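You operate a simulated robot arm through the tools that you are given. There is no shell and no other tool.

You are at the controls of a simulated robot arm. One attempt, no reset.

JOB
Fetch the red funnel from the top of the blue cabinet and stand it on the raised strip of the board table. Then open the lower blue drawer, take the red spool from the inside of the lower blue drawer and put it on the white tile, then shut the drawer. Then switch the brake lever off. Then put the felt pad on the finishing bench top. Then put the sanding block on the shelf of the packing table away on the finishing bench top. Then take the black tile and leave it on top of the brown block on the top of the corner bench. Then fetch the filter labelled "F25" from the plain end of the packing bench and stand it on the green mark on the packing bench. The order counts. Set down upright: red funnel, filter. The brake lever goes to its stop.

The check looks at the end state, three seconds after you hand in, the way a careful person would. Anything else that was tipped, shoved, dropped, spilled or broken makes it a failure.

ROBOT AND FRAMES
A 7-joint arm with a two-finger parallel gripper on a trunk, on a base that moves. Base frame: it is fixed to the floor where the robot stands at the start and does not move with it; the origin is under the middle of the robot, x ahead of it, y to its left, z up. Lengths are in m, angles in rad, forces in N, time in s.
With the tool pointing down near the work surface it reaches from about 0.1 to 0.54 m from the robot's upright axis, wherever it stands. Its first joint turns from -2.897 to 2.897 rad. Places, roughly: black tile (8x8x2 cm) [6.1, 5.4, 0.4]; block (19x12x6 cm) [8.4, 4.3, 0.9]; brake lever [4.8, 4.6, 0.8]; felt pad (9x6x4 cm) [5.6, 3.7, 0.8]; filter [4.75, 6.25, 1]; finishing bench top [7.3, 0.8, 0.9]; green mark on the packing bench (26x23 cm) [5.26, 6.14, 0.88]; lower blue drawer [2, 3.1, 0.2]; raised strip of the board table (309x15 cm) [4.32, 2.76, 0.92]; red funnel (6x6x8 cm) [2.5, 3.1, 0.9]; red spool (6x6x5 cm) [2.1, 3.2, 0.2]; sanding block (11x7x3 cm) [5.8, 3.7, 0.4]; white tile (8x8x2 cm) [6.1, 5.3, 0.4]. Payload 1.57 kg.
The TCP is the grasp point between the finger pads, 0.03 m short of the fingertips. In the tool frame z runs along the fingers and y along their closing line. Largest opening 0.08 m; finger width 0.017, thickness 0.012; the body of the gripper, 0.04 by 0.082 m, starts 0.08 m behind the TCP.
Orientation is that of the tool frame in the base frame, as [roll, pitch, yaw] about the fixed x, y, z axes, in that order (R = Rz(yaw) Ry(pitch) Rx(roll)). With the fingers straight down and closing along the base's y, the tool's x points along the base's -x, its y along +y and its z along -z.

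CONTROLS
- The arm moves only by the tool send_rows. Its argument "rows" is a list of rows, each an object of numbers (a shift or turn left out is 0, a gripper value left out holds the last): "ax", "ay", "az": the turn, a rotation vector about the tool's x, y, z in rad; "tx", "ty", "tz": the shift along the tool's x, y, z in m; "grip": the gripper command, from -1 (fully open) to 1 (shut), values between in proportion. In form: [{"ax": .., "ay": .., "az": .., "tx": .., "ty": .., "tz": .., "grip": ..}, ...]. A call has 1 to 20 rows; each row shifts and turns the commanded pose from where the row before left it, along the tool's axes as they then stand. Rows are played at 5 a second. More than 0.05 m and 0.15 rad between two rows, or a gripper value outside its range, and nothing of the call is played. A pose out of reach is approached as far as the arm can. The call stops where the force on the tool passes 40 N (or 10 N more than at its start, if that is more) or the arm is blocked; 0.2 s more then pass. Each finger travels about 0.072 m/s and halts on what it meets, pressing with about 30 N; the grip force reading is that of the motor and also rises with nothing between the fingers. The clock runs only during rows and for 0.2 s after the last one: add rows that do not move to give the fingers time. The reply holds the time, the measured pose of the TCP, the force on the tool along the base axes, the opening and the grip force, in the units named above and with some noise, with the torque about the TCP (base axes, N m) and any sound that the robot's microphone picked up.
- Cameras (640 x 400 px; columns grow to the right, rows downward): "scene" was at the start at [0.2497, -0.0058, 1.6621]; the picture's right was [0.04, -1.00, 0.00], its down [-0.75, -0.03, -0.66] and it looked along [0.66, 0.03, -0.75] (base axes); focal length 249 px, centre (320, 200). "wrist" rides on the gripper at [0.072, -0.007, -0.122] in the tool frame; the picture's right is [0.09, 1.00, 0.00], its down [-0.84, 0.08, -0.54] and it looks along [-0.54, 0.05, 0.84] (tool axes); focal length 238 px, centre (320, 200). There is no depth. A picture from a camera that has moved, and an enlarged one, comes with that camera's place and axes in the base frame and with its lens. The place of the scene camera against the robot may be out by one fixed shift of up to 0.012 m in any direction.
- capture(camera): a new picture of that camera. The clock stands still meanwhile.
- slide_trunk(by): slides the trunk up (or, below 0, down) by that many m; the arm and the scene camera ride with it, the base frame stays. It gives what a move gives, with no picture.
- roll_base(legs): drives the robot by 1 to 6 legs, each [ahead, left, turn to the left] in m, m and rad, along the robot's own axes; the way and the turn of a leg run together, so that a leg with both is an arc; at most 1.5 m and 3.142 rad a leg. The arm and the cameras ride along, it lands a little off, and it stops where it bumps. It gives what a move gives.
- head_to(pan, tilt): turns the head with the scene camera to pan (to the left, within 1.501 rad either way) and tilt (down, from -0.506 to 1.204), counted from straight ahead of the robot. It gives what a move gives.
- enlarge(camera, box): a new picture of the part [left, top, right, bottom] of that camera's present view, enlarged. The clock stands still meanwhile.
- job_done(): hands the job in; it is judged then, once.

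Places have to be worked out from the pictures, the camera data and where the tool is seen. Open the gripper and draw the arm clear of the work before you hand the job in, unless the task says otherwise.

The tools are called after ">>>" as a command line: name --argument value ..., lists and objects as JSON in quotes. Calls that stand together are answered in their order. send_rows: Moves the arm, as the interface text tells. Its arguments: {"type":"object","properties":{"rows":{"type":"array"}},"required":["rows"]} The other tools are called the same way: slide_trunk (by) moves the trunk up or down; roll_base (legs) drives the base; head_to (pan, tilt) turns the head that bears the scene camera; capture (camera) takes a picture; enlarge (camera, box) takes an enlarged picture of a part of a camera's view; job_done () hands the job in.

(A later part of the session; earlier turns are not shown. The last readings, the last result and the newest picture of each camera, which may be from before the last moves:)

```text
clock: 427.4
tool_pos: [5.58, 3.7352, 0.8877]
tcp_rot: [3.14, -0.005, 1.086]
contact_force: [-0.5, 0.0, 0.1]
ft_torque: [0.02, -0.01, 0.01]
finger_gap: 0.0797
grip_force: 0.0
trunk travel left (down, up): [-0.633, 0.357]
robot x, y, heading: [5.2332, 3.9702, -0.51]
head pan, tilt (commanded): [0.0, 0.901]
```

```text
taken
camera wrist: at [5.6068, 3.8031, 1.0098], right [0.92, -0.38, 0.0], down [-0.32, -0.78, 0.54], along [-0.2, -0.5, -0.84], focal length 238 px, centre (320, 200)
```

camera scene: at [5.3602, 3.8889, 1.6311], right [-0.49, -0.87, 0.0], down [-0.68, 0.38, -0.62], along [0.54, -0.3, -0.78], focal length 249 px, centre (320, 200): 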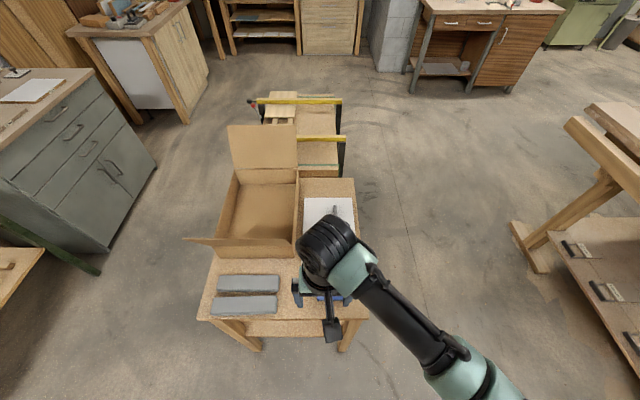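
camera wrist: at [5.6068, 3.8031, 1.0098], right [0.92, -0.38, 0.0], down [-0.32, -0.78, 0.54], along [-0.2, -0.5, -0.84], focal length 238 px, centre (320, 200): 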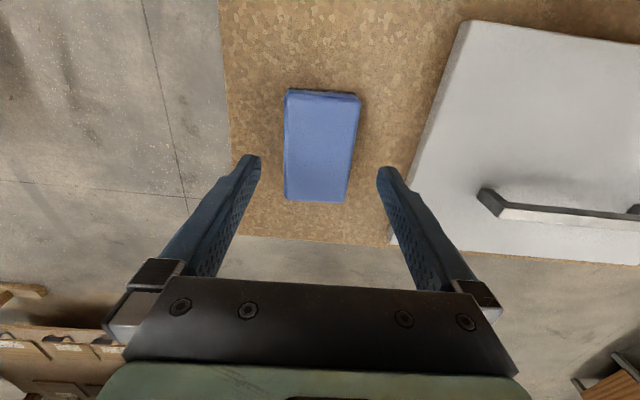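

The pad lies centred between the fingers, top at z≈0.815. I lower to z 0.83 and then feel down in small steps.

>>> slide_trunk --by -0.05

>>> send_rows --rows '[{"tz": 0.008}, {"tz": 0.006}, {"tz": 0.004}, {}]'

>>> capture --camera "wrist"

```text
clock: 428.4
tool_pos: [5.5793, 3.737, 0.8375]
tcp_rot: [3.14, -0.006, 1.086]
contact_force: [0.2, -0.1, 0.3]
ft_torque: [-0.01, -0.03, -0.01]
finger_gap: 0.0798
grip_force: 0.1
trunk travel left (down, up): [-0.583, 0.407]
robot x, y, heading: [5.2324, 3.9699, -0.511]
head pan, tilt (commanded): [0.0, 0.901]
```

```text
clock: 429.0
tool_pos: [5.5784, 3.7376, 0.8294]
tcp_rot: [3.134, -0.004, 1.086]
contact_force: [-3.0, 5.4, 25.7]
ft_torque: [0.52, 1.21, -0.37]
finger_gap: 0.0801
grip_force: 0.1
trunk travel left (down, up): [-0.583, 0.407]
robot x, y, heading: [5.2327, 3.9677, -0.507]
head pan, tilt (commanded): [0.0, 0.901]
stopped in row 3: the force on the tool passed its limit at 48 N (the readings are from after the stop); the commanded pose is now the measured one
```

```text
taken
camera wrist: at [5.6058, 3.8037, 0.9524], right [0.92, -0.38, 0.01], down [-0.33, -0.78, 0.54], along [-0.2, -0.5, -0.84], focal length 238 px, centre (320, 200)
```

wrist: 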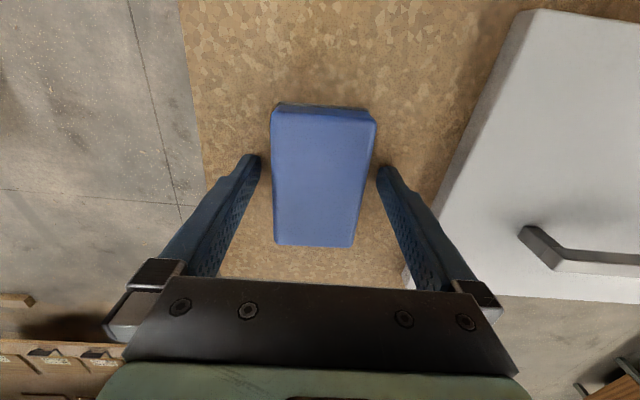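

The left fingertip touched the table top (z≈0.80). I raise 2.5 mm and close on the pad.

>>> send_rows --rows '[{"tz": -0.0025}, {}, {"grip": 0.3}, {"grip": 1}, {}, {}, {}]'

>>> capture --camera "wrist"

```text
clock: 430.6
tool_pos: [5.5795, 3.737, 0.8311]
tcp_rot: [3.131, -0.005, 1.084]
contact_force: [-0.9, -0.5, -0.2]
ft_torque: [0.04, 0.0, 0.02]
finger_gap: 0.0557
grip_force: 30.3
trunk travel left (down, up): [-0.583, 0.407]
robot x, y, heading: [5.2326, 3.9665, -0.506]
head pan, tilt (commanded): [0.0, 0.901]
```

```text
taken
camera wrist: at [5.6063, 3.8031, 0.9524], right [0.92, -0.38, 0.01], down [-0.33, -0.78, 0.54], along [-0.2, -0.5, -0.84], focal length 238 px, centre (320, 200)
```

wrist: 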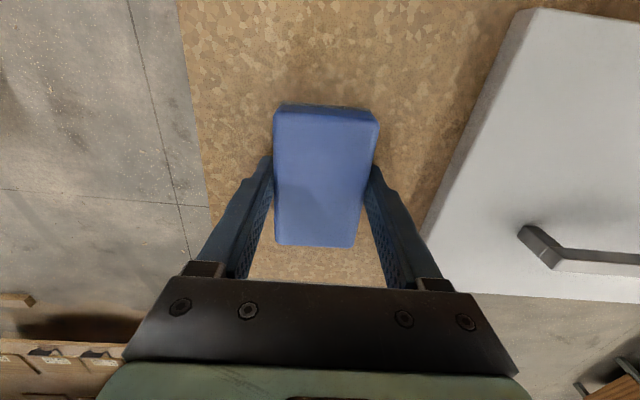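

Gripped (gap 56 mm). I lift it, take it off the table sideways into the aisle, and drive along the aisle toward the finishing bench.

>>> slide_trunk --by 0.3

>>> roll_base --legs '[[0, -0.85, 0], [1.5, 0, 0], [0.7, 0, 0]]'

>>> head_to --pan 0.0 --tilt 0.5

>>> capture --camera "scene"

>>> capture --camera "wrist"

```text
clock: 433.6
tool_pos: [5.5795, 3.7357, 1.1305]
tcp_rot: [3.133, -0.005, 1.086]
contact_force: [0.3, -0.1, 0.0]
ft_torque: [0.0, 0.02, 0.01]
finger_gap: 0.0552
grip_force: 30.2
trunk travel left (down, up): [-0.883, 0.107]
robot x, y, heading: [5.2364, 3.9672, -0.509]
head pan, tilt (commanded): [0.0, 0.901]
```

```text
clock: 448.7
tool_pos: [7.0913, 1.8805, 1.1304]
tcp_rot: [3.133, -0.004, 1.07]
contact_force: [-0.4, 1.1, -1.3]
ft_torque: [0.01, 0.01, 0.03]
finger_gap: 0.0555
grip_force: 30.0
trunk travel left (down, up): [-0.883, 0.107]
robot x, y, heading: [6.7477, 2.1162, -0.527]
head pan, tilt (commanded): [0.0, 0.901]
```

```text
clock: 449.6
tool_pos: [7.0917, 1.8815, 1.1308]
tcp_rot: [3.134, -0.006, 1.07]
contact_force: [-0.2, -0.9, -0.4]
ft_torque: [-0.01, 0.0, -0.01]
finger_gap: 0.0555
grip_force: 29.6
trunk travel left (down, up): [-0.883, 0.107]
robot x, y, heading: [6.7483, 2.1167, -0.52]
head pan, tilt (commanded): [0.0, 0.499]
```

```text
taken
camera scene: at [6.9763, 1.9781, 1.675], right [-0.5, -0.87, 0.0], down [-0.41, 0.24, -0.88], along [0.76, -0.44, -0.48], focal length 249 px, centre (320, 200)
```

scene: 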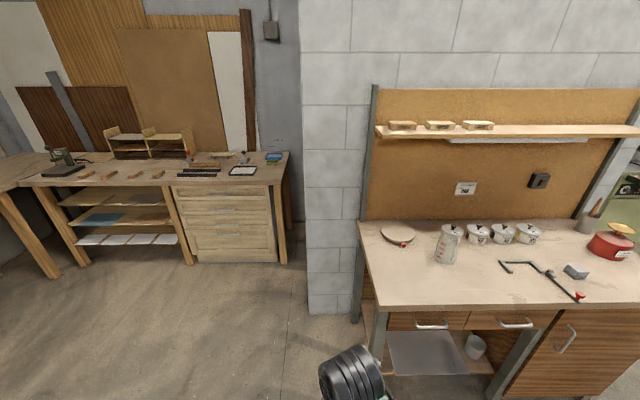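

```text
taken
camera wrist: at [7.1191, 1.9472, 1.2526], right [0.92, -0.4, 0.01], down [-0.34, -0.77, 0.54], along [-0.21, -0.5, -0.84], focal length 238 px, centre (320, 200)
```

wrist: 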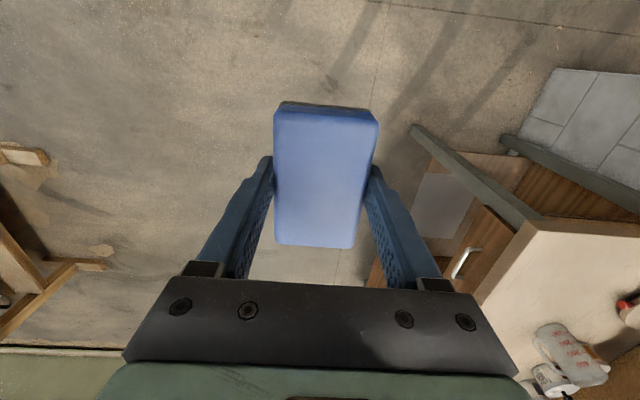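

The finishing bench's front edge is at e1≈5.73 and its near end at e2≈4.96; the front-left part of its top is free. I drive up to it so the pad comes over about (7.456, 1.292).

>>> roll_base --legs '[[0.3, -0.33, 0], [0.25, 0, 0]]'

>>> head_to --pan 0.0 --tilt 0.8

>>> capture --camera "scene"

>>> capture --camera "wrist"

```text
clock: 453.6
tool_pos: [7.4053, 1.327, 1.1316]
tcp_rot: [3.131, -0.006, 1.073]
contact_force: [0.6, 0.0, -0.9]
ft_torque: [0.0, 0.0, 0.01]
finger_gap: 0.0554
grip_force: 30.4
trunk travel left (down, up): [-0.883, 0.107]
robot x, y, heading: [7.0627, 1.5587, -0.523]
head pan, tilt (commanded): [0.0, 0.499]
```

```text
clock: 454.4
tool_pos: [7.406, 1.3265, 1.1311]
tcp_rot: [3.132, -0.003, 1.074]
contact_force: [-0.4, 0.6, -1.7]
ft_torque: [0.01, -0.02, -0.01]
finger_gap: 0.0554
grip_force: 29.7
trunk travel left (down, up): [-0.883, 0.107]
robot x, y, heading: [7.0624, 1.5659, -0.52]
head pan, tilt (commanded): [0.0, 0.799]
```

```text
taken
camera scene: at [7.2818, 1.4289, 1.6491], right [-0.5, -0.87, 0.0], down [-0.62, 0.36, -0.7], along [0.61, -0.35, -0.72], focal length 249 px, centre (320, 200)
```

scene: 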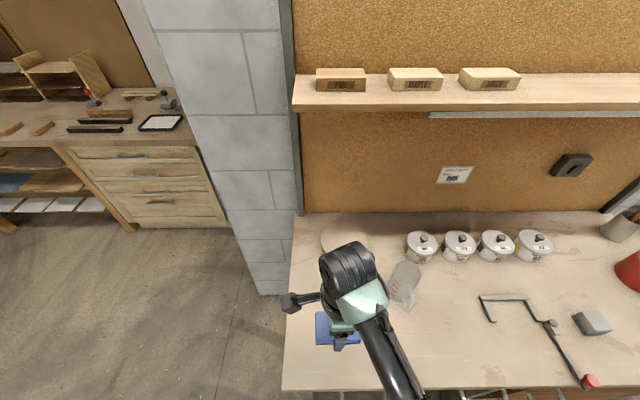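

```text
taken
camera wrist: at [7.4336, 1.3935, 1.2525], right [0.92, -0.39, 0.01], down [-0.34, -0.77, 0.54], along [-0.2, -0.5, -0.84], focal length 238 px, centre (320, 200)
```

wrist: 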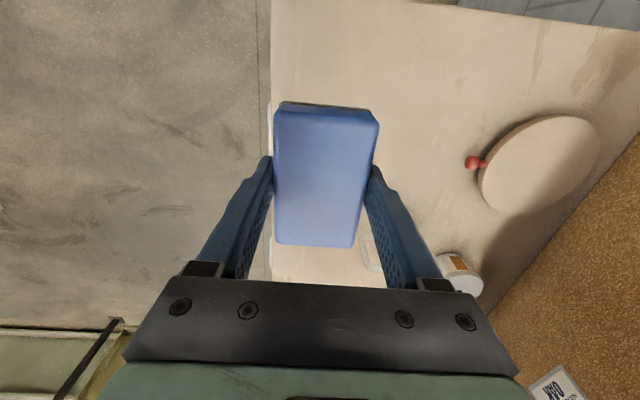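

The tool is over the bench with the front edge at e1≈5.72. I shift 7 cm inward to e1≈5.86 and lower to just above the top.

>>> send_rows --rows '[{"ty": 0.035}, {"ty": 0.037}, {}]'

>>> slide_trunk --by -0.17

>>> capture --camera "wrist"

>>> capture --camera "scene"

```text
clock: 455.2
tool_pos: [7.4702, 1.2916, 1.1321]
tcp_rot: [3.131, -0.006, 1.072]
contact_force: [0.3, -0.1, -0.8]
ft_torque: [-0.01, -0.01, -0.02]
finger_gap: 0.0557
grip_force: 30.0
trunk travel left (down, up): [-0.883, 0.107]
robot x, y, heading: [7.0603, 1.5622, -0.518]
head pan, tilt (commanded): [0.0, 0.799]
```

```text
clock: 457.2
tool_pos: [7.4692, 1.2919, 0.9617]
tcp_rot: [3.134, -0.005, 1.072]
contact_force: [0.4, -0.7, -1.0]
ft_torque: [-0.02, 0.0, 0.01]
finger_gap: 0.0555
grip_force: 29.8
trunk travel left (down, up): [-0.713, 0.277]
robot x, y, heading: [7.0613, 1.5596, -0.519]
head pan, tilt (commanded): [0.0, 0.799]
```

```text
taken
camera wrist: at [7.4975, 1.3586, 1.0843], right [0.92, -0.39, 0.01], down [-0.34, -0.77, 0.54], along [-0.2, -0.5, -0.84], focal length 238 px, centre (320, 200)
```

wrist: 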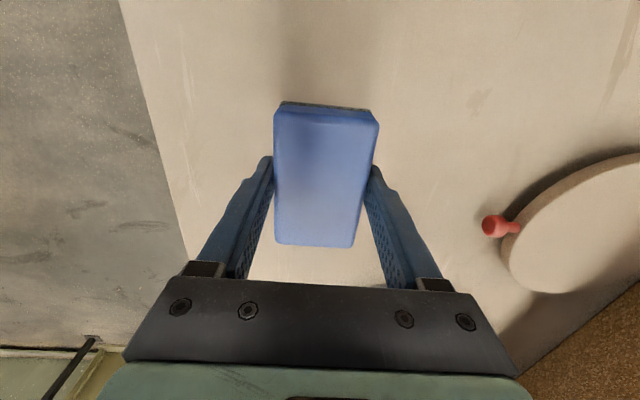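

```text
taken
camera scene: at [7.2818, 1.429, 1.4791], right [-0.5, -0.87, 0.0], down [-0.62, 0.36, -0.7], along [0.6, -0.35, -0.72], focal length 249 px, centre (320, 200)
```

scene: 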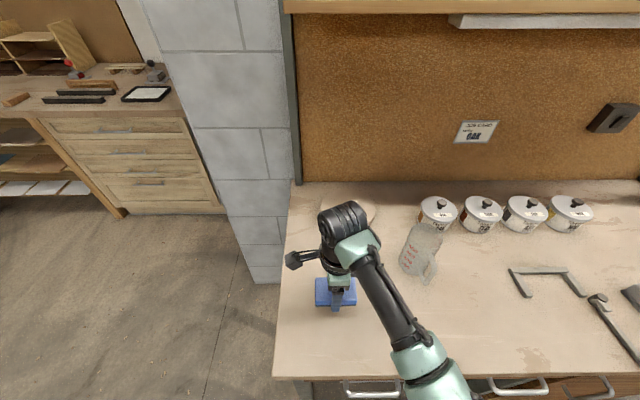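

The spot is free all round. I lower 3 cm more and then feel down.

>>> slide_trunk --by -0.03

>>> send_rows --rows '[{"tz": 0.005}, {"tz": 0.004}, {}, {"tz": 0.003}, {}]'

>>> send_rows --rows '[{"tz": 0.003}, {}, {"tz": 0.003}, {}]'

```text
clock: 457.9
tool_pos: [7.4694, 1.2922, 0.9316]
tcp_rot: [3.134, -0.005, 1.074]
contact_force: [0.1, -0.9, -0.6]
ft_torque: [0.03, 0.01, 0.01]
finger_gap: 0.0555
grip_force: 30.3
trunk travel left (down, up): [-0.683, 0.307]
robot x, y, heading: [7.0646, 1.5566, -0.517]
head pan, tilt (commanded): [0.0, 0.799]
```

```text
clock: 459.1
tool_pos: [7.4693, 1.2918, 0.9197]
tcp_rot: [3.132, -0.006, 1.073]
contact_force: [0.2, -0.2, -0.4]
ft_torque: [0.0, 0.02, 0.02]
finger_gap: 0.0552
grip_force: 30.3
trunk travel left (down, up): [-0.683, 0.307]
robot x, y, heading: [7.0617, 1.5607, -0.518]
head pan, tilt (commanded): [0.0, 0.799]
```

```text
clock: 460.1
tool_pos: [7.4699, 1.2919, 0.9136]
tcp_rot: [3.134, -0.005, 1.074]
contact_force: [-0.4, -0.1, -0.4]
ft_torque: [0.03, 0.0, 0.01]
finger_gap: 0.0555
grip_force: 30.3
trunk travel left (down, up): [-0.683, 0.307]
robot x, y, heading: [7.0637, 1.5593, -0.523]
head pan, tilt (commanded): [0.0, 0.799]
```

>>> send_rows --rows '[{"tz": 0.003}, {}, {"tz": 0.003}, {}]'

>>> send_rows --rows '[{"tz": 0.003}, {}, {"tz": 0.003}, {}]'

>>> capture --camera "wrist"

```text
clock: 461.1
tool_pos: [7.4708, 1.2908, 0.9109]
tcp_rot: [3.127, -0.006, 1.073]
contact_force: [0.2, 0.7, 23.2]
ft_torque: [0.41, 0.68, -0.03]
finger_gap: 0.0553
grip_force: 29.7
trunk travel left (down, up): [-0.683, 0.307]
robot x, y, heading: [7.0636, 1.5632, -0.515]
head pan, tilt (commanded): [0.0, 0.799]
```

```text
clock: 461.6
tool_pos: [7.4692, 1.2915, 0.9112]
tcp_rot: [3.127, -0.006, 1.076]
contact_force: [-9.3, 5.7, 20.7]
ft_torque: [0.41, 0.97, -0.09]
finger_gap: 0.0553
grip_force: 29.4
trunk travel left (down, up): [-0.683, 0.307]
robot x, y, heading: [7.0609, 1.5634, -0.523]
head pan, tilt (commanded): [0.0, 0.799]
stopped in row 2: the force on the tool passed its limit at 42 N (the readings are from after the stop); the commanded pose is now the measured one
```

```text
taken
camera wrist: at [7.4971, 1.3587, 1.0325], right [0.92, -0.39, 0.01], down [-0.34, -0.77, 0.54], along [-0.2, -0.5, -0.84], focal length 238 px, centre (320, 200)
```

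wrist: 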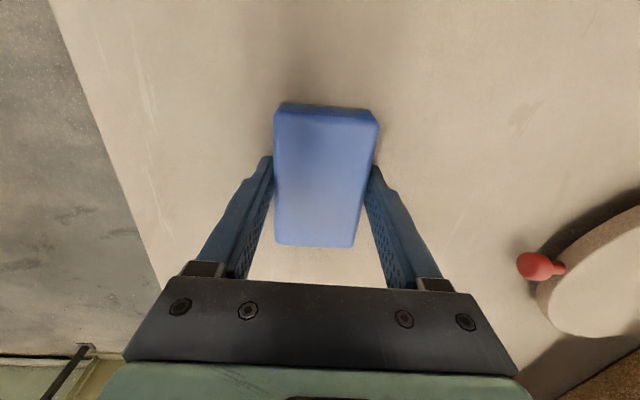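

The pad rests on the bench (contact at TCP z 0.911). I ease up 1 mm and open the fingers.

>>> send_rows --rows '[{"tz": -0.001}, {}, {"grip": 0.1}, {"grip": -0.2}, {"grip": -1}, {}, {}]'

>>> send_rows --rows '[{"tz": -0.02}, {"tz": -0.03}, {"tz": -0.05}, {"tz": -0.05}, {}]'

>>> capture --camera "wrist"

```text
clock: 463.2
tool_pos: [7.4737, 1.2898, 0.9107]
tcp_rot: [3.119, -0.006, 1.074]
contact_force: [17.9, -5.9, 24.0]
ft_torque: [0.19, 0.32, -0.11]
finger_gap: 0.0636
grip_force: 0.1
trunk travel left (down, up): [-0.683, 0.307]
robot x, y, heading: [7.0629, 1.5629, -0.518]
head pan, tilt (commanded): [0.0, 0.799]
```

```text
clock: 464.4
tool_pos: [7.467, 1.2926, 1.0618]
tcp_rot: [3.126, -0.005, 1.073]
contact_force: [-0.9, 1.3, -0.1]
ft_torque: [0.01, -0.02, -0.01]
finger_gap: 0.0799
grip_force: 0.2
trunk travel left (down, up): [-0.683, 0.307]
robot x, y, heading: [7.0655, 1.558, -0.521]
head pan, tilt (commanded): [0.0, 0.799]
```

```text
taken
camera wrist: at [7.4942, 1.3599, 1.1843], right [0.92, -0.39, 0.01], down [-0.34, -0.77, 0.54], along [-0.2, -0.5, -0.84], focal length 238 px, centre (320, 200)
```

wrist: 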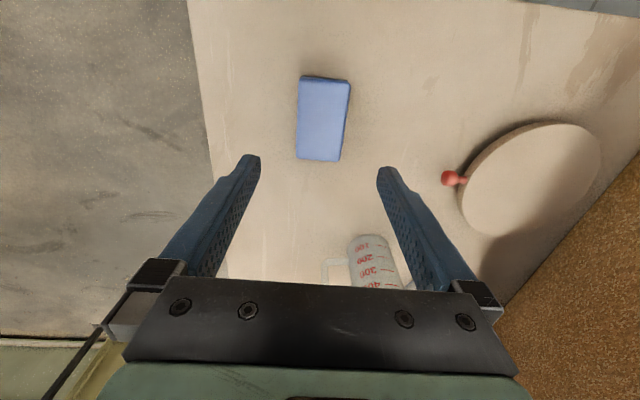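

The pad lies flat and free on the finishing bench. Next the sanding block: I drive back to the packing table's aisle side and turn to face it, and turn the tool back to its usual orientation.

>>> roll_base --legs '[[-0.3, 0, 0], [-0.25, 0.33, 0], [-1.5, 0, 0], [0, 0, 1.575]]'

>>> send_rows --rows '[{"az": -0.141}, {"az": -0.141}, {"az": -0.141}, {"az": -0.141}, {"az": -0.141}, {"az": -0.141}, {"az": -0.141}, {"az": -0.141}, {"az": -0.141}, {"az": -0.141}, {"az": -0.141}, {}]'

>>> head_to --pan 0.0 --tilt 0.8

>>> capture --camera "scene"

>>> capture --camera "wrist"

```text
clock: 479.2
tool_pos: [5.7444, 3.2509, 1.0614]
tcp_rot: [3.127, -0.005, 2.624]
contact_force: [0.1, -0.1, 0.4]
ft_torque: [0.0, 0.02, 0.02]
finger_gap: 0.08
grip_force: 0.0
trunk travel left (down, up): [-0.683, 0.307]
robot x, y, heading: [5.4669, 2.8509, 1.034]
head pan, tilt (commanded): [0.0, 0.799]
```

```text
clock: 481.8
tool_pos: [5.7456, 3.2503, 1.0621]
tcp_rot: [3.137, 0.015, -2.108]
contact_force: [-0.7, -0.3, -0.4]
ft_torque: [-0.02, -0.02, 0.03]
finger_gap: 0.08
grip_force: 0.2
trunk travel left (down, up): [-0.683, 0.307]
robot x, y, heading: [5.4647, 2.8517, 1.029]
head pan, tilt (commanded): [0.0, 0.799]
```

```text
clock: 482.4
tool_pos: [5.7453, 3.2501, 1.0614]
tcp_rot: [3.137, 0.016, -2.109]
contact_force: [0.0, -1.3, -1.0]
ft_torque: [0.05, 0.01, 0.01]
finger_gap: 0.08
grip_force: 0.1
trunk travel left (down, up): [-0.683, 0.307]
robot x, y, heading: [5.4649, 2.8523, 1.031]
head pan, tilt (commanded): [0.0, 0.799]
```

```text
taken
camera scene: at [5.5982, 3.0574, 1.4491], right [0.86, -0.52, 0.0], down [-0.37, -0.61, -0.7], along [0.36, 0.6, -0.72], focal length 249 px, centre (320, 200)
```

scene: 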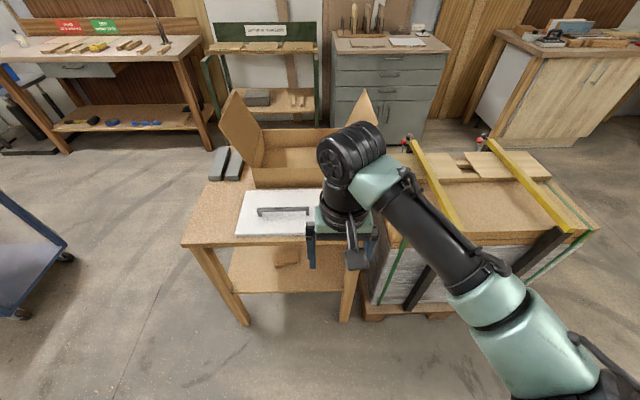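

```text
taken
camera wrist: at [5.7146, 3.1834, 1.1829], right [-0.9, 0.43, 0.0], down [0.36, 0.75, 0.55], along [0.24, 0.5, -0.83], focal length 238 px, centre (320, 200)
```

wrist: 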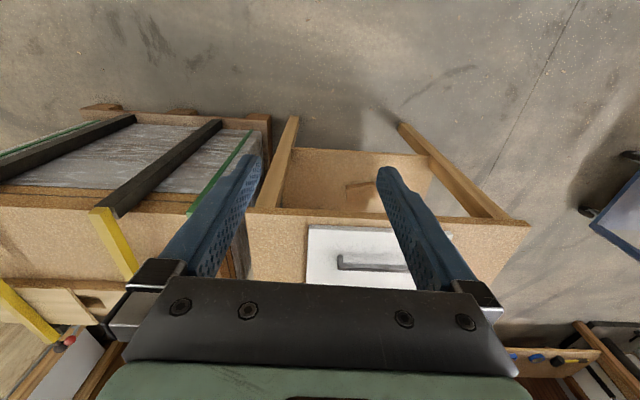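

I see the brown sanding block on the packing table's shelf behind the front legs. I enlarge it.

>>> enlarge --camera "scene" --box '[210, 220, 390, 330]'

>>> enlarge --camera "wrist" --box '[270, 120, 450, 230]'

```text
3.56 times, centred on (300, 275) of scene
camera zoom: at [5.5982, 3.0574, 1.4491], right [0.86, -0.52, 0.0], down [-0.37, -0.61, -0.7], along [0.36, 0.6, -0.72], focal length 885 px, centre (391, -67)
```

zoom: 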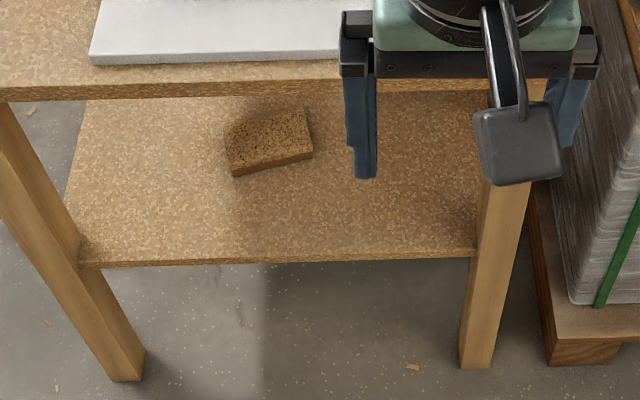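

```text
3.56 times, centred on (360, 175) of wrist
camera zoom: at [5.7146, 3.1834, 1.1829], right [-0.9, 0.43, 0.0], down [0.36, 0.75, 0.55], along [0.24, 0.5, -0.83], focal length 848 px, centre (178, 289)
```

zoom: 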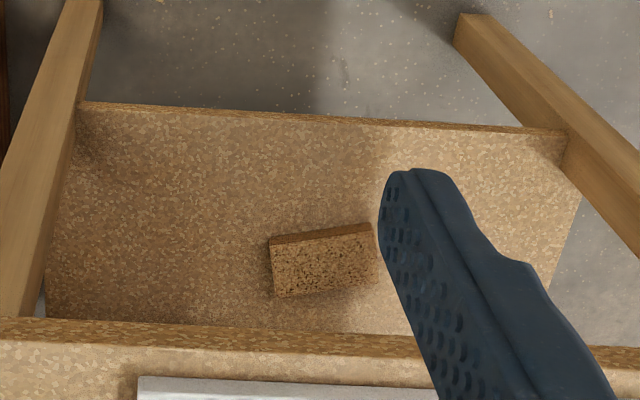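

The block lies at about (5.783, 3.694), top z≈0.40, with its long side about along e1. To keep the camera off the shelf I want to come in from the table's left with the camera on the upper side, which needs the wrist turned nearly half round; I test that turn here in free air.

>>> send_rows --rows '[{"az": 0.144}, {"az": 0.144}, {"az": 0.144}, {"az": 0.144}, {"az": 0.144}, {"az": 0.144}, {"az": 0.144}, {"az": 0.144}, {"az": 0.144}, {"az": 0.144}, {"az": 0.144}, {"az": 0.144}, {"az": 0.144}, {"az": 0.144}, {"az": 0.144}, {"az": 0.144}, {"az": 0.144}, {"az": 0.144}, {"az": 0.144}, {}]'

```text
clock: 486.6
tool_pos: [5.8117, 3.2718, 1.0161]
tcp_rot: [-3.142, -0.015, 1.439]
contact_force: [0.0, -0.5, 0.5]
ft_torque: [0.02, -0.01, 0.01]
finger_gap: 0.08
grip_force: 0.1
out of reach, approached as far as the arm can: row 17, 18, 19
trunk travel left (down, up): [-0.683, 0.307]
robot x, y, heading: [5.4674, 2.8469, 1.034]
head pan, tilt (commanded): [0.0, 0.799]
```

The arm could not quite hold that turn in this direction, so the joint's range must be larger the other way. I turn back and on through to the other side.

>>> send_rows --rows '[{"az": -0.147}, {"az": -0.147}, {"az": -0.147}, {"az": -0.147}, {"az": -0.147}, {"az": -0.147}, {"az": -0.147}, {"az": -0.147}, {"az": -0.147}, {"az": -0.147}, {"az": -0.147}, {"az": -0.147}, {"az": -0.147}, {"az": -0.147}, {"az": -0.147}, {"az": -0.147}, {"az": -0.147}, {"az": -0.147}, {"az": -0.147}, {"az": -0.147}]'

>>> send_rows --rows '[{"az": -0.147}, {"az": -0.147}, {"az": -0.147}, {"az": -0.147}, {"az": -0.147}, {"az": -0.147}, {"az": -0.147}, {"az": -0.147}, {"az": -0.147}, {"az": -0.147}, {"az": -0.147}, {"az": -0.147}, {"az": -0.147}, {"az": -0.147}, {"az": -0.147}, {"az": -0.147}, {"az": -0.147}, {"az": -0.147}, {"az": -0.147}, {}]'

```text
clock: 490.8
tool_pos: [5.8109, 3.2727, 1.0155]
tcp_rot: [3.14, 0.016, -1.902]
contact_force: [-0.7, -0.1, -1.2]
ft_torque: [0.02, 0.02, 0.01]
finger_gap: 0.08
grip_force: 0.0
trunk travel left (down, up): [-0.683, 0.307]
robot x, y, heading: [5.4676, 2.8467, 1.03]
head pan, tilt (commanded): [0.0, 0.799]
```

```text
clock: 495.0
tool_pos: [5.8105, 3.2726, 1.0185]
tcp_rot: [-3.134, -0.013, 0.889]
contact_force: [0.1, 0.3, -0.2]
ft_torque: [0.01, -0.02, 0.02]
finger_gap: 0.0802
grip_force: 0.1
trunk travel left (down, up): [-0.683, 0.307]
robot x, y, heading: [5.4678, 2.8535, 1.029]
head pan, tilt (commanded): [0.0, 0.799]
```

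Turned that way the wrist reaches the half turn cleanly (camera now on the far side). I raise the trunk and drive round to the left of the packing table, then turn to face its side.

>>> slide_trunk --by 0.25

>>> roll_base --legs '[[0, 1.09, 0.01], [0.74, 0, 0], [0, 0, -1.4]]'

>>> capture --camera "scene"

>>> capture --camera "wrist"

```text
clock: 497.6
tool_pos: [5.8116, 3.2722, 1.2662]
tcp_rot: [-3.135, -0.016, 0.885]
contact_force: [-0.2, 1.0, 0.5]
ft_torque: [0.02, -0.01, 0.02]
finger_gap: 0.0801
grip_force: 0.0
trunk travel left (down, up): [-0.933, 0.057]
robot x, y, heading: [5.4698, 2.8492, 1.03]
head pan, tilt (commanded): [0.0, 0.799]
```

```text
clock: 510.3
tool_pos: [5.4118, 3.778, 1.2663]
tcp_rot: [-3.136, -0.015, -0.523]
contact_force: [0.0, 1.0, 0.7]
ft_torque: [0.0, -0.03, -0.01]
finger_gap: 0.0798
grip_force: 0.0
trunk travel left (down, up): [-0.933, 0.057]
robot x, y, heading: [4.9403, 4.0522, -0.38]
head pan, tilt (commanded): [0.0, 0.799]
```

```text
taken
camera scene: at [5.1751, 3.9478, 1.6991], right [-0.37, -0.93, 0.0], down [-0.67, 0.27, -0.7], along [0.65, -0.26, -0.72], focal length 249 px, centre (320, 200)
```

scene: 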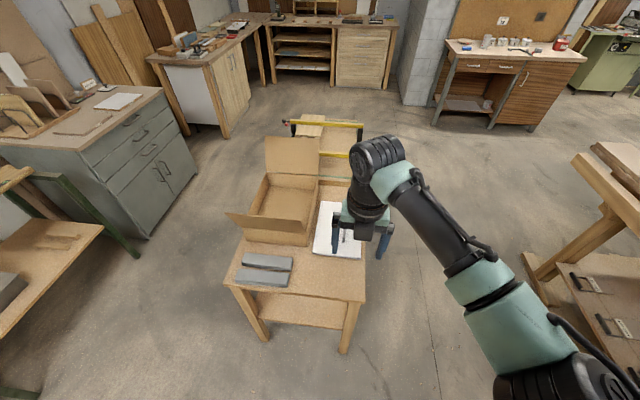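

```text
taken
camera wrist: at [5.4753, 3.7483, 1.3892], right [-0.42, -0.91, -0.01], down [-0.77, 0.35, 0.53], along [-0.48, 0.23, -0.85], focal length 238 px, centre (320, 200)
```

wrist: 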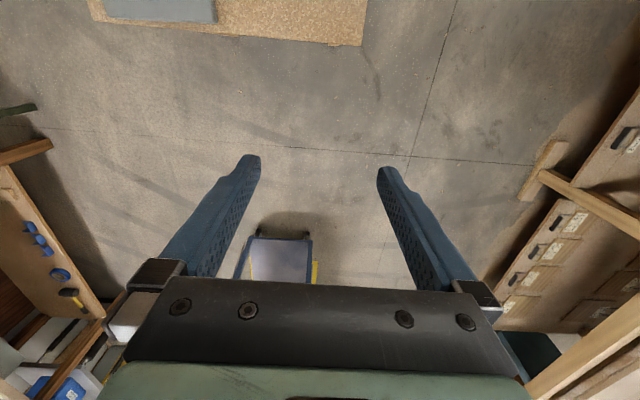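

I'm left of the table with the tool outside its edge. I lean the tool forward 1.05 rad (camera upward), then lower the trunk in steps.

>>> send_rows --rows '[{"ay": 0.131}, {"ay": 0.131}, {"ay": 0.131}, {"ay": 0.131}, {"ay": 0.131}, {"ay": 0.131}, {"ay": 0.131}, {"ay": 0.131}, {}]'

>>> slide_trunk --by -0.4

>>> capture --camera "scene"

>>> capture --camera "wrist"

```text
clock: 512.3
tool_pos: [5.4098, 3.778, 1.2665]
tcp_rot: [-3.125, -1.061, -0.537]
contact_force: [-0.5, -0.5, 0.8]
ft_torque: [0.01, -0.02, 0.0]
finger_gap: 0.0799
grip_force: 0.0
trunk travel left (down, up): [-0.933, 0.057]
robot x, y, heading: [4.9413, 4.048, -0.376]
head pan, tilt (commanded): [0.0, 0.799]
```

```text
clock: 516.1
tool_pos: [5.411, 3.7774, 0.8676]
tcp_rot: [-3.127, -1.064, -0.538]
contact_force: [-0.8, -0.3, 0.1]
ft_torque: [-0.02, 0.03, 0.0]
finger_gap: 0.0801
grip_force: 0.0
trunk travel left (down, up): [-0.533, 0.457]
robot x, y, heading: [4.9403, 4.0521, -0.375]
head pan, tilt (commanded): [0.0, 0.799]
```

```text
taken
camera scene: at [5.175, 3.9478, 1.2991], right [-0.37, -0.93, 0.0], down [-0.67, 0.27, -0.7], along [0.65, -0.26, -0.72], focal length 249 px, centre (320, 200)
```

scene: 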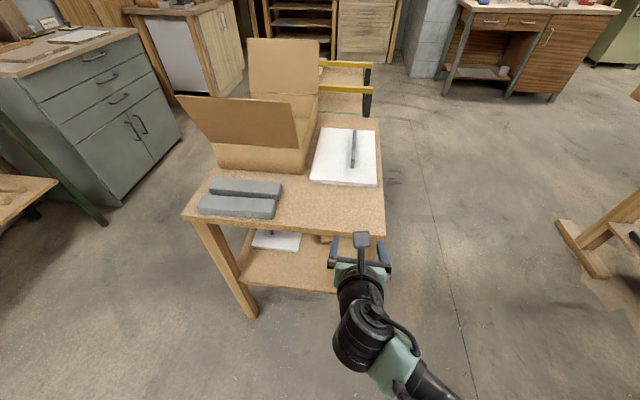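

```text
taken
camera wrist: at [5.3523, 3.8189, 0.9882], right [-0.46, -0.89, 0.07], down [-0.8, 0.38, -0.47], along [0.39, -0.27, -0.88], focal length 238 px, centre (320, 200)
```

wrist: 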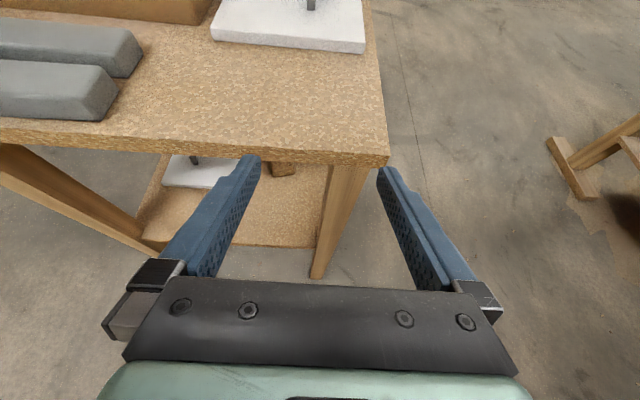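

Clear view: the block shows under the table top; the table's front-left leg is close to my line, so I shift the tool 5.5 cm toward +e2 and turn it 0.17 rad to match the block, then lower another 0.4 m.

>>> send_rows --rows '[{"ax": 0.0743, "az": -0.0413}, {"ax": 0.0743, "az": -0.0413}, {"ty": -0.03}, {"ty": -0.027}, {}]'

>>> slide_trunk --by -0.35

>>> capture --camera "wrist"

>>> capture --camera "scene"

```text
clock: 517.3
tool_pos: [5.4301, 3.8343, 0.8676]
tcp_rot: [-3.127, -1.065, -0.366]
contact_force: [-0.6, -0.1, -0.3]
ft_torque: [-0.02, 0.02, 0.03]
finger_gap: 0.08
grip_force: 0.0
trunk travel left (down, up): [-0.533, 0.457]
robot x, y, heading: [4.9422, 4.0506, -0.379]
head pan, tilt (commanded): [0.0, 0.799]
```

```text
clock: 520.7
tool_pos: [5.4307, 3.8332, 0.5169]
tcp_rot: [-3.126, -1.065, -0.367]
contact_force: [-0.1, 0.4, -0.1]
ft_torque: [-0.01, -0.02, 0.01]
finger_gap: 0.0801
grip_force: 0.1
trunk travel left (down, up): [-0.183, 0.807]
robot x, y, heading: [4.9401, 4.0514, -0.381]
head pan, tilt (commanded): [0.0, 0.799]
```

```text
taken
camera wrist: at [5.3661, 3.864, 0.6397], right [-0.3, -0.95, 0.07], down [-0.85, 0.23, -0.47], along [0.43, -0.2, -0.88], focal length 238 px, centre (320, 200)
```

wrist: 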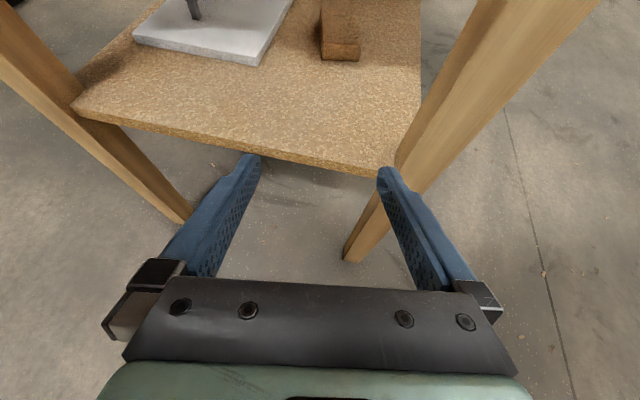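

```text
taken
camera scene: at [5.175, 3.9478, 0.9491], right [-0.37, -0.93, 0.0], down [-0.67, 0.27, -0.7], along [0.65, -0.26, -0.72], focal length 249 px, centre (320, 200)
```

scene: 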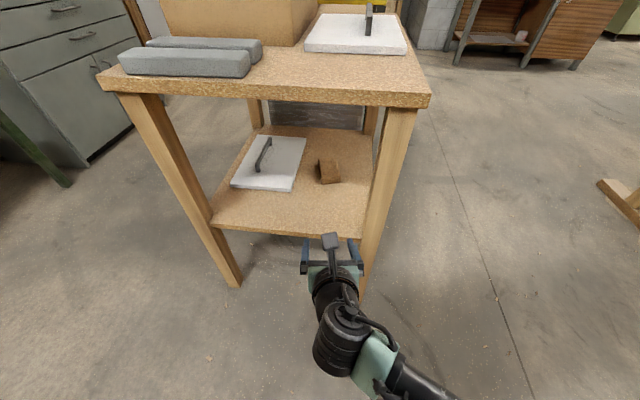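

Shelf height triangulates to z≈0.40–0.41. I enlarge the block in both views to get its exact pose and the leg clearance.

>>> enlarge --camera "scene" --box '[220, 120, 400, 250]'

>>> enlarge --camera "wrist" --box '[250, 0, 450, 120]'

```text
3.08 times, centred on (310, 185) of scene
camera zoom: at [5.175, 3.9478, 0.9491], right [-0.37, -0.93, 0.0], down [-0.67, 0.27, -0.7], along [0.65, -0.26, -0.72], focal length 766 px, centre (351, 246)
```

zoom: 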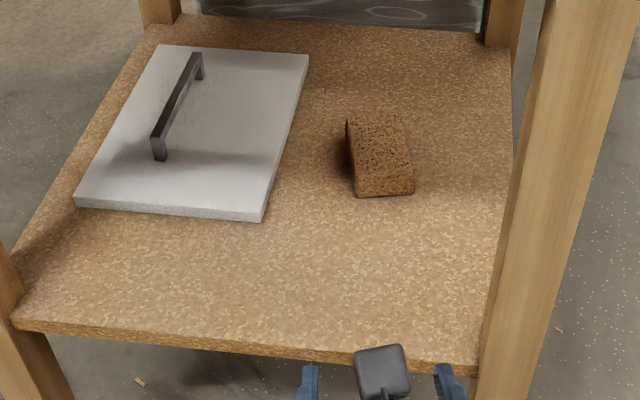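

```text
3.20 times, centred on (350, 60) of wrist
camera zoom: at [5.3661, 3.864, 0.6397], right [-0.3, -0.95, 0.07], down [-0.85, 0.23, -0.47], along [0.43, -0.2, -0.88], focal length 763 px, centre (224, 648)
```

zoom: 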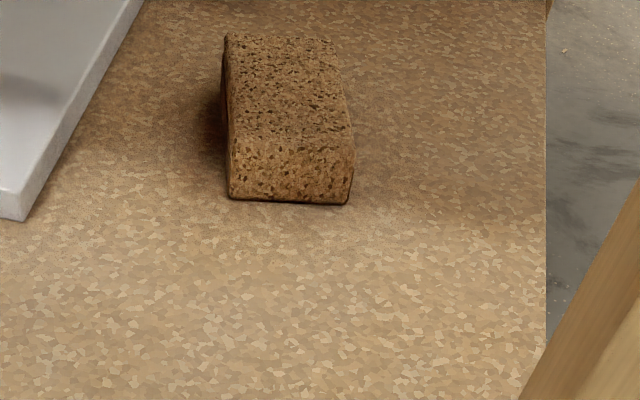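

Block now measured well: centre (5.796, 3.676), long axis at −0.288 rad, top z≈0.42 on the shelf at z≈0.39. I lower to z 0.48 and drive in 0.28 m toward it, passing the front-left leg with about 4 cm to spare.

>>> slide_trunk --by -0.035

>>> roll_base --legs '[[0.28, -0.009, 0]]'

>>> capture --camera "wrist"

>>> capture --camera "scene"

```text
clock: 521.5
tool_pos: [5.431, 3.8331, 0.4823]
tcp_rot: [-3.126, -1.065, -0.366]
contact_force: [-0.2, 0.2, -0.1]
ft_torque: [-0.01, 0.0, -0.01]
finger_gap: 0.0799
grip_force: 0.1
trunk travel left (down, up): [-0.148, 0.842]
robot x, y, heading: [4.9425, 4.0471, -0.377]
head pan, tilt (commanded): [0.0, 0.799]
```

```text
clock: 523.5
tool_pos: [5.6866, 3.7205, 0.4819]
tcp_rot: [-3.126, -1.065, -0.368]
contact_force: [-0.1, 0.3, 1.1]
ft_torque: [0.01, 0.0, 0.04]
finger_gap: 0.08
grip_force: 0.0
trunk travel left (down, up): [-0.148, 0.842]
robot x, y, heading: [5.2004, 3.9393, -0.377]
head pan, tilt (commanded): [0.0, 0.799]
```

```text
taken
camera wrist: at [5.6216, 3.7522, 0.6047], right [-0.3, -0.95, 0.07], down [-0.85, 0.23, -0.47], along [0.43, -0.2, -0.88], focal length 238 px, centre (320, 200)
```

wrist: 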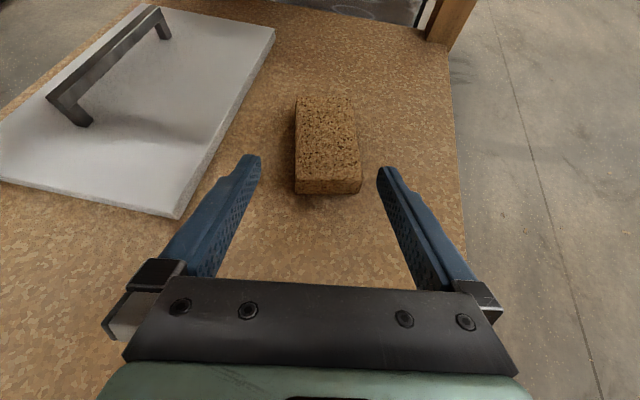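

```text
taken
camera scene: at [5.4305, 3.836, 0.9141], right [-0.37, -0.93, 0.0], down [-0.67, 0.27, -0.7], along [0.65, -0.26, -0.72], focal length 249 px, centre (320, 200)
```

scene: 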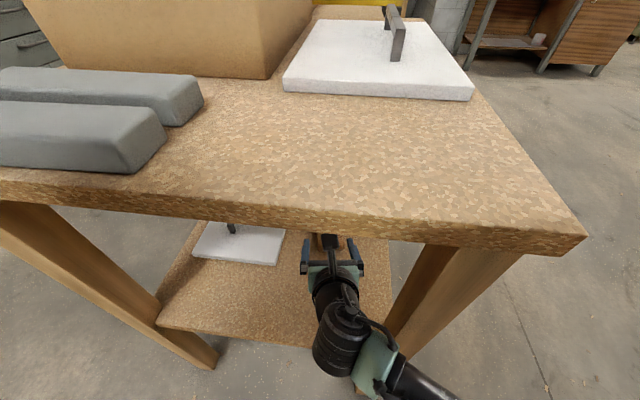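

The block's centre projects to (5.784, 3.680). I turn the tool 0.06 rad and move forward 7.5 cm above it, still at z 0.48.

>>> send_rows --rows '[{"ax": 0.0524, "az": -0.0292}, {"tx": 0.0182, "tz": 0.0328, "ty": 0.005}, {"tx": 0.0182, "tz": 0.0328, "ty": 0.005}, {}]'

>>> capture --camera "wrist"

```text
clock: 524.6
tool_pos: [5.7303, 3.7363, 0.4736]
tcp_rot: [-3.078, -1.043, -0.287]
contact_force: [0.2, 0.2, -0.4]
ft_torque: [-0.02, -0.01, -0.01]
finger_gap: 0.0801
grip_force: 0.1
trunk travel left (down, up): [-0.148, 0.842]
robot x, y, heading: [5.1793, 3.9473, -0.381]
head pan, tilt (commanded): [0.0, 0.799]
stopped in row 4: the arm was blocked; the commanded pose is now the measured one
```

```text
taken
camera wrist: at [5.6642, 3.7558, 0.5969], right [-0.18, -0.98, 0.05], down [-0.88, 0.14, -0.45], along [0.44, -0.13, -0.89], focal length 238 px, centre (320, 200)
```

wrist: 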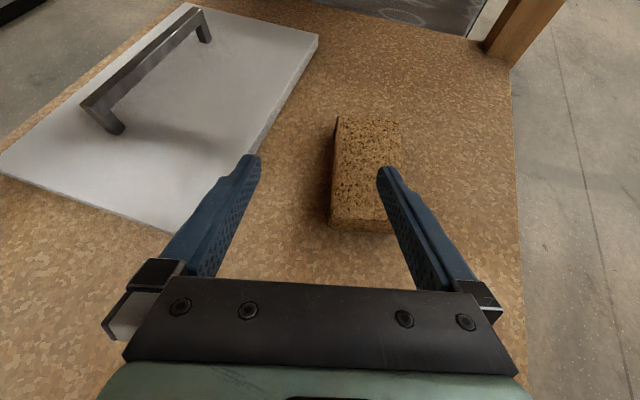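

The arm was blocked: most likely the forearm, which lies to my right, met the table's front-left leg. I look before backing off.

>>> capture --camera "scene"

>>> enlarge --camera "scene" --box '[270, 210, 500, 400]'

```text
taken
camera scene: at [5.4112, 3.8486, 0.9154], right [-0.37, -0.93, 0.0], down [-0.66, 0.26, -0.7], along [0.65, -0.26, -0.71], focal length 249 px, centre (320, 200)
```

scene: 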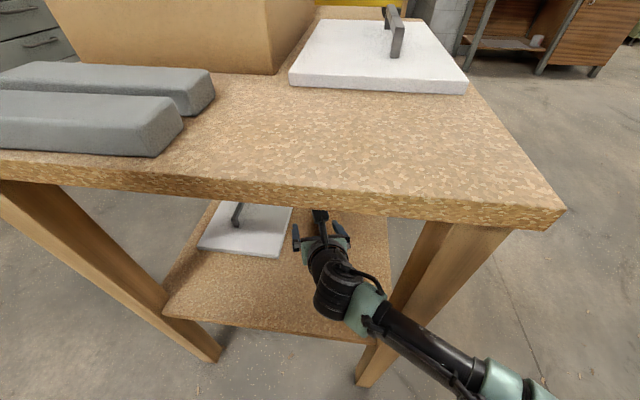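

```text
2.11 times, centred on (385, 305) of scene
camera zoom: at [5.4112, 3.8486, 0.9154], right [-0.37, -0.93, 0.0], down [-0.66, 0.26, -0.7], along [0.65, -0.26, -0.71], focal length 524 px, centre (183, -21)
```

zoom: 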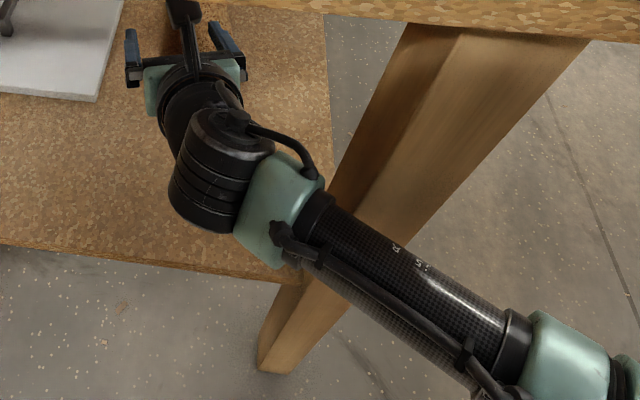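

Confirmed: the forearm touched the leg. I back straight out 0.25 m and check that the table and block did not move.

>>> roll_base --legs '[[-0.25, 0.0, 0]]'

>>> capture --camera "wrist"

>>> capture --camera "scene"

```text
clock: 526.5
tool_pos: [5.4988, 3.8213, 0.4719]
tcp_rot: [-3.083, -1.041, -0.297]
contact_force: [-0.1, -0.3, 0.2]
ft_torque: [0.02, -0.02, 0.01]
finger_gap: 0.0799
grip_force: 0.1
trunk travel left (down, up): [-0.148, 0.842]
robot x, y, heading: [4.946, 4.0402, -0.388]
head pan, tilt (commanded): [0.0, 0.799]
```

```text
taken
camera wrist: at [5.4326, 3.8419, 0.5947], right [-0.2, -0.98, 0.05], down [-0.88, 0.15, -0.45], along [0.43, -0.13, -0.89], focal length 238 px, centre (320, 200)
```

wrist: 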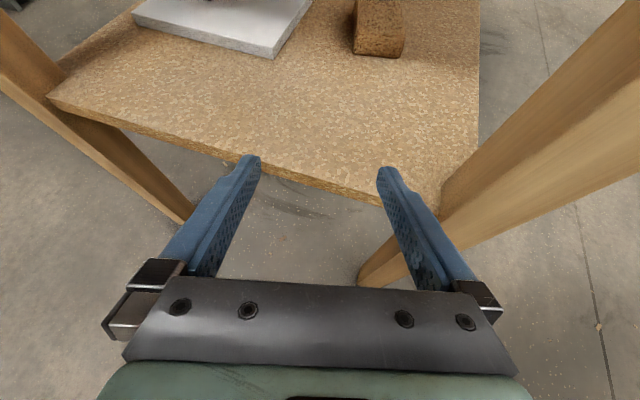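

```text
taken
camera scene: at [5.1806, 3.9386, 0.9141], right [-0.37, -0.93, 0.0], down [-0.66, 0.27, -0.7], along [0.65, -0.26, -0.72], focal length 249 px, centre (320, 200)
```

scene: 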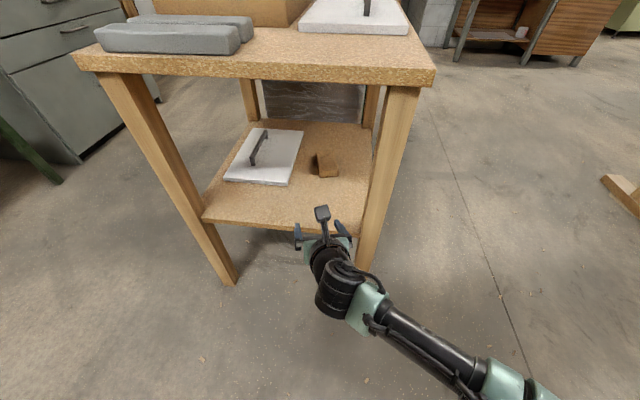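

The table has not moved (its shelf corner triangulates to the same place). I level the tool's roll, shift the base 0.18 m to the left and the tool back right, so the forearm comes in between the legs.

>>> send_rows --rows '[{"ax": -0.127, "az": 0.0404}, {}]'

>>> roll_base --legs '[[0.0, 0.18, 0]]'

>>> send_rows --rows '[{"ty": 0.04}, {"ty": 0.04}, {"ty": 0.04}, {"ty": 0.04}, {}]'

>>> capture --camera "wrist"

>>> capture --camera "scene"

```text
clock: 527.1
tool_pos: [5.4984, 3.8218, 0.472]
tcp_rot: [-3.141, -1.039, -0.377]
contact_force: [-0.1, -0.7, -0.5]
ft_torque: [0.0, -0.05, 0.0]
finger_gap: 0.08
grip_force: 0.2
trunk travel left (down, up): [-0.148, 0.842]
robot x, y, heading: [4.9456, 4.0415, -0.383]
head pan, tilt (commanded): [0.0, 0.799]
```

```text
clock: 528.6
tool_pos: [5.5666, 3.9918, 0.4703]
tcp_rot: [-3.14, -1.039, -0.379]
contact_force: [0.7, 0.5, -0.1]
ft_torque: [0.01, -0.01, 0.03]
finger_gap: 0.0803
grip_force: 0.0
trunk travel left (down, up): [-0.148, 0.842]
robot x, y, heading: [5.0141, 4.2124, -0.385]
head pan, tilt (commanded): [0.0, 0.799]
```

```text
clock: 529.8
tool_pos: [5.5073, 3.8402, 0.4708]
tcp_rot: [3.141, -1.04, -0.377]
contact_force: [0.2, -0.4, -0.4]
ft_torque: [0.01, 0.0, -0.01]
finger_gap: 0.0799
grip_force: 0.0
trunk travel left (down, up): [-0.148, 0.842]
robot x, y, heading: [5.0156, 4.2117, -0.381]
head pan, tilt (commanded): [0.0, 0.799]
```

```text
taken
camera wrist: at [5.4474, 3.8738, 0.5943], right [-0.32, -0.94, 0.08], down [-0.86, 0.25, -0.45], along [0.4, -0.21, -0.89], focal length 238 px, centre (320, 200)
```

wrist: 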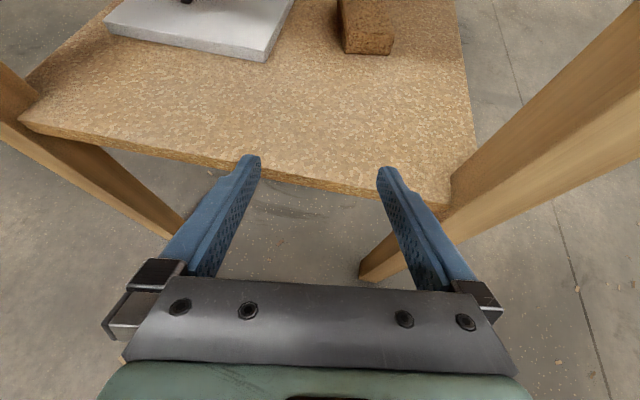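

```text
taken
camera scene: at [5.2492, 4.1086, 0.9141], right [-0.37, -0.93, 0.0], down [-0.66, 0.27, -0.7], along [0.65, -0.26, -0.72], focal length 249 px, centre (320, 200)
```

scene: 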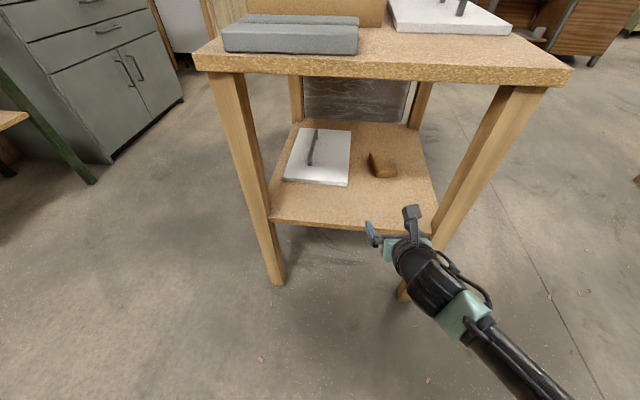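

The arm holds this posture, and from here the forearm lies more along the entry line. I drive in 0.2 m at the present height and look at the clearance.

>>> roll_base --legs '[[0.2, -0.037, 0]]'

>>> capture --camera "wrist"

>>> capture --camera "scene"

```text
clock: 531.4
tool_pos: [5.6814, 3.7325, 0.4713]
tcp_rot: [-3.14, -1.04, -0.376]
contact_force: [0.3, 0.0, 0.8]
ft_torque: [0.0, 0.05, -0.03]
finger_gap: 0.0798
grip_force: 0.0
trunk travel left (down, up): [-0.148, 0.842]
robot x, y, heading: [5.1881, 4.1016, -0.389]
head pan, tilt (commanded): [0.0, 0.799]
```

```text
taken
camera wrist: at [5.6193, 3.7646, 0.5943], right [-0.32, -0.94, 0.08], down [-0.86, 0.25, -0.45], along [0.4, -0.21, -0.89], focal length 238 px, centre (320, 200)
```

wrist: 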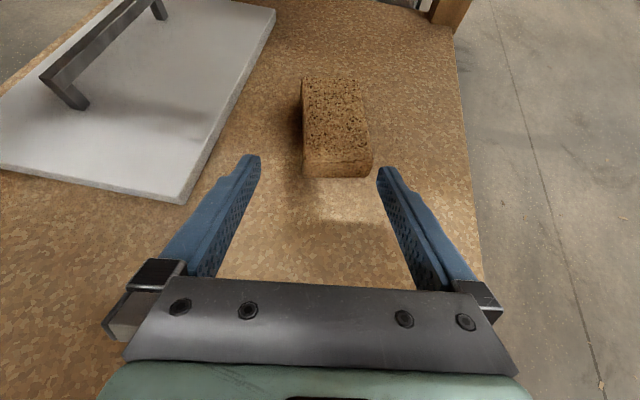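

```text
taken
camera scene: at [5.4208, 3.9989, 0.9141], right [-0.37, -0.93, 0.0], down [-0.66, 0.27, -0.7], along [0.65, -0.26, -0.72], focal length 249 px, centre (320, 200)
```

scene: 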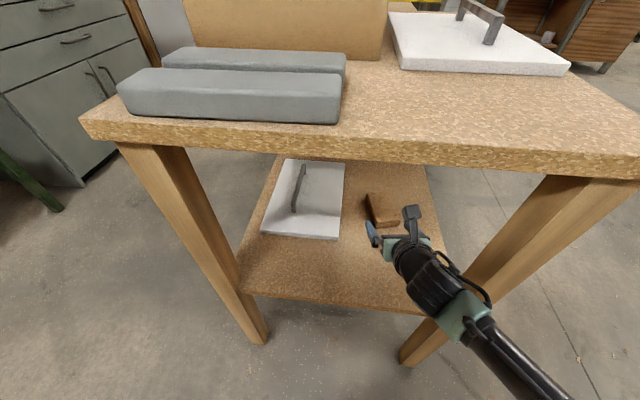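

I enlarge the scene view to judge how close the forearm is to the leg.

>>> enlarge --camera "scene" --box '[340, 170, 600, 400]'

```text
1.74 times, centred on (470, 285) of scene
camera zoom: at [5.4208, 3.9989, 0.9141], right [-0.37, -0.93, 0.0], down [-0.66, 0.27, -0.7], along [0.65, -0.26, -0.72], focal length 433 px, centre (59, 52)
```

zoom: 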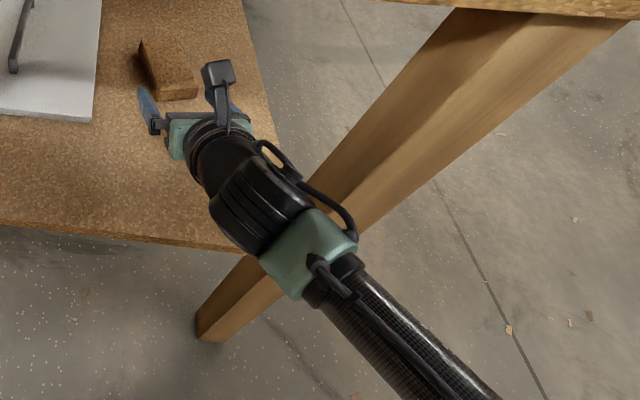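

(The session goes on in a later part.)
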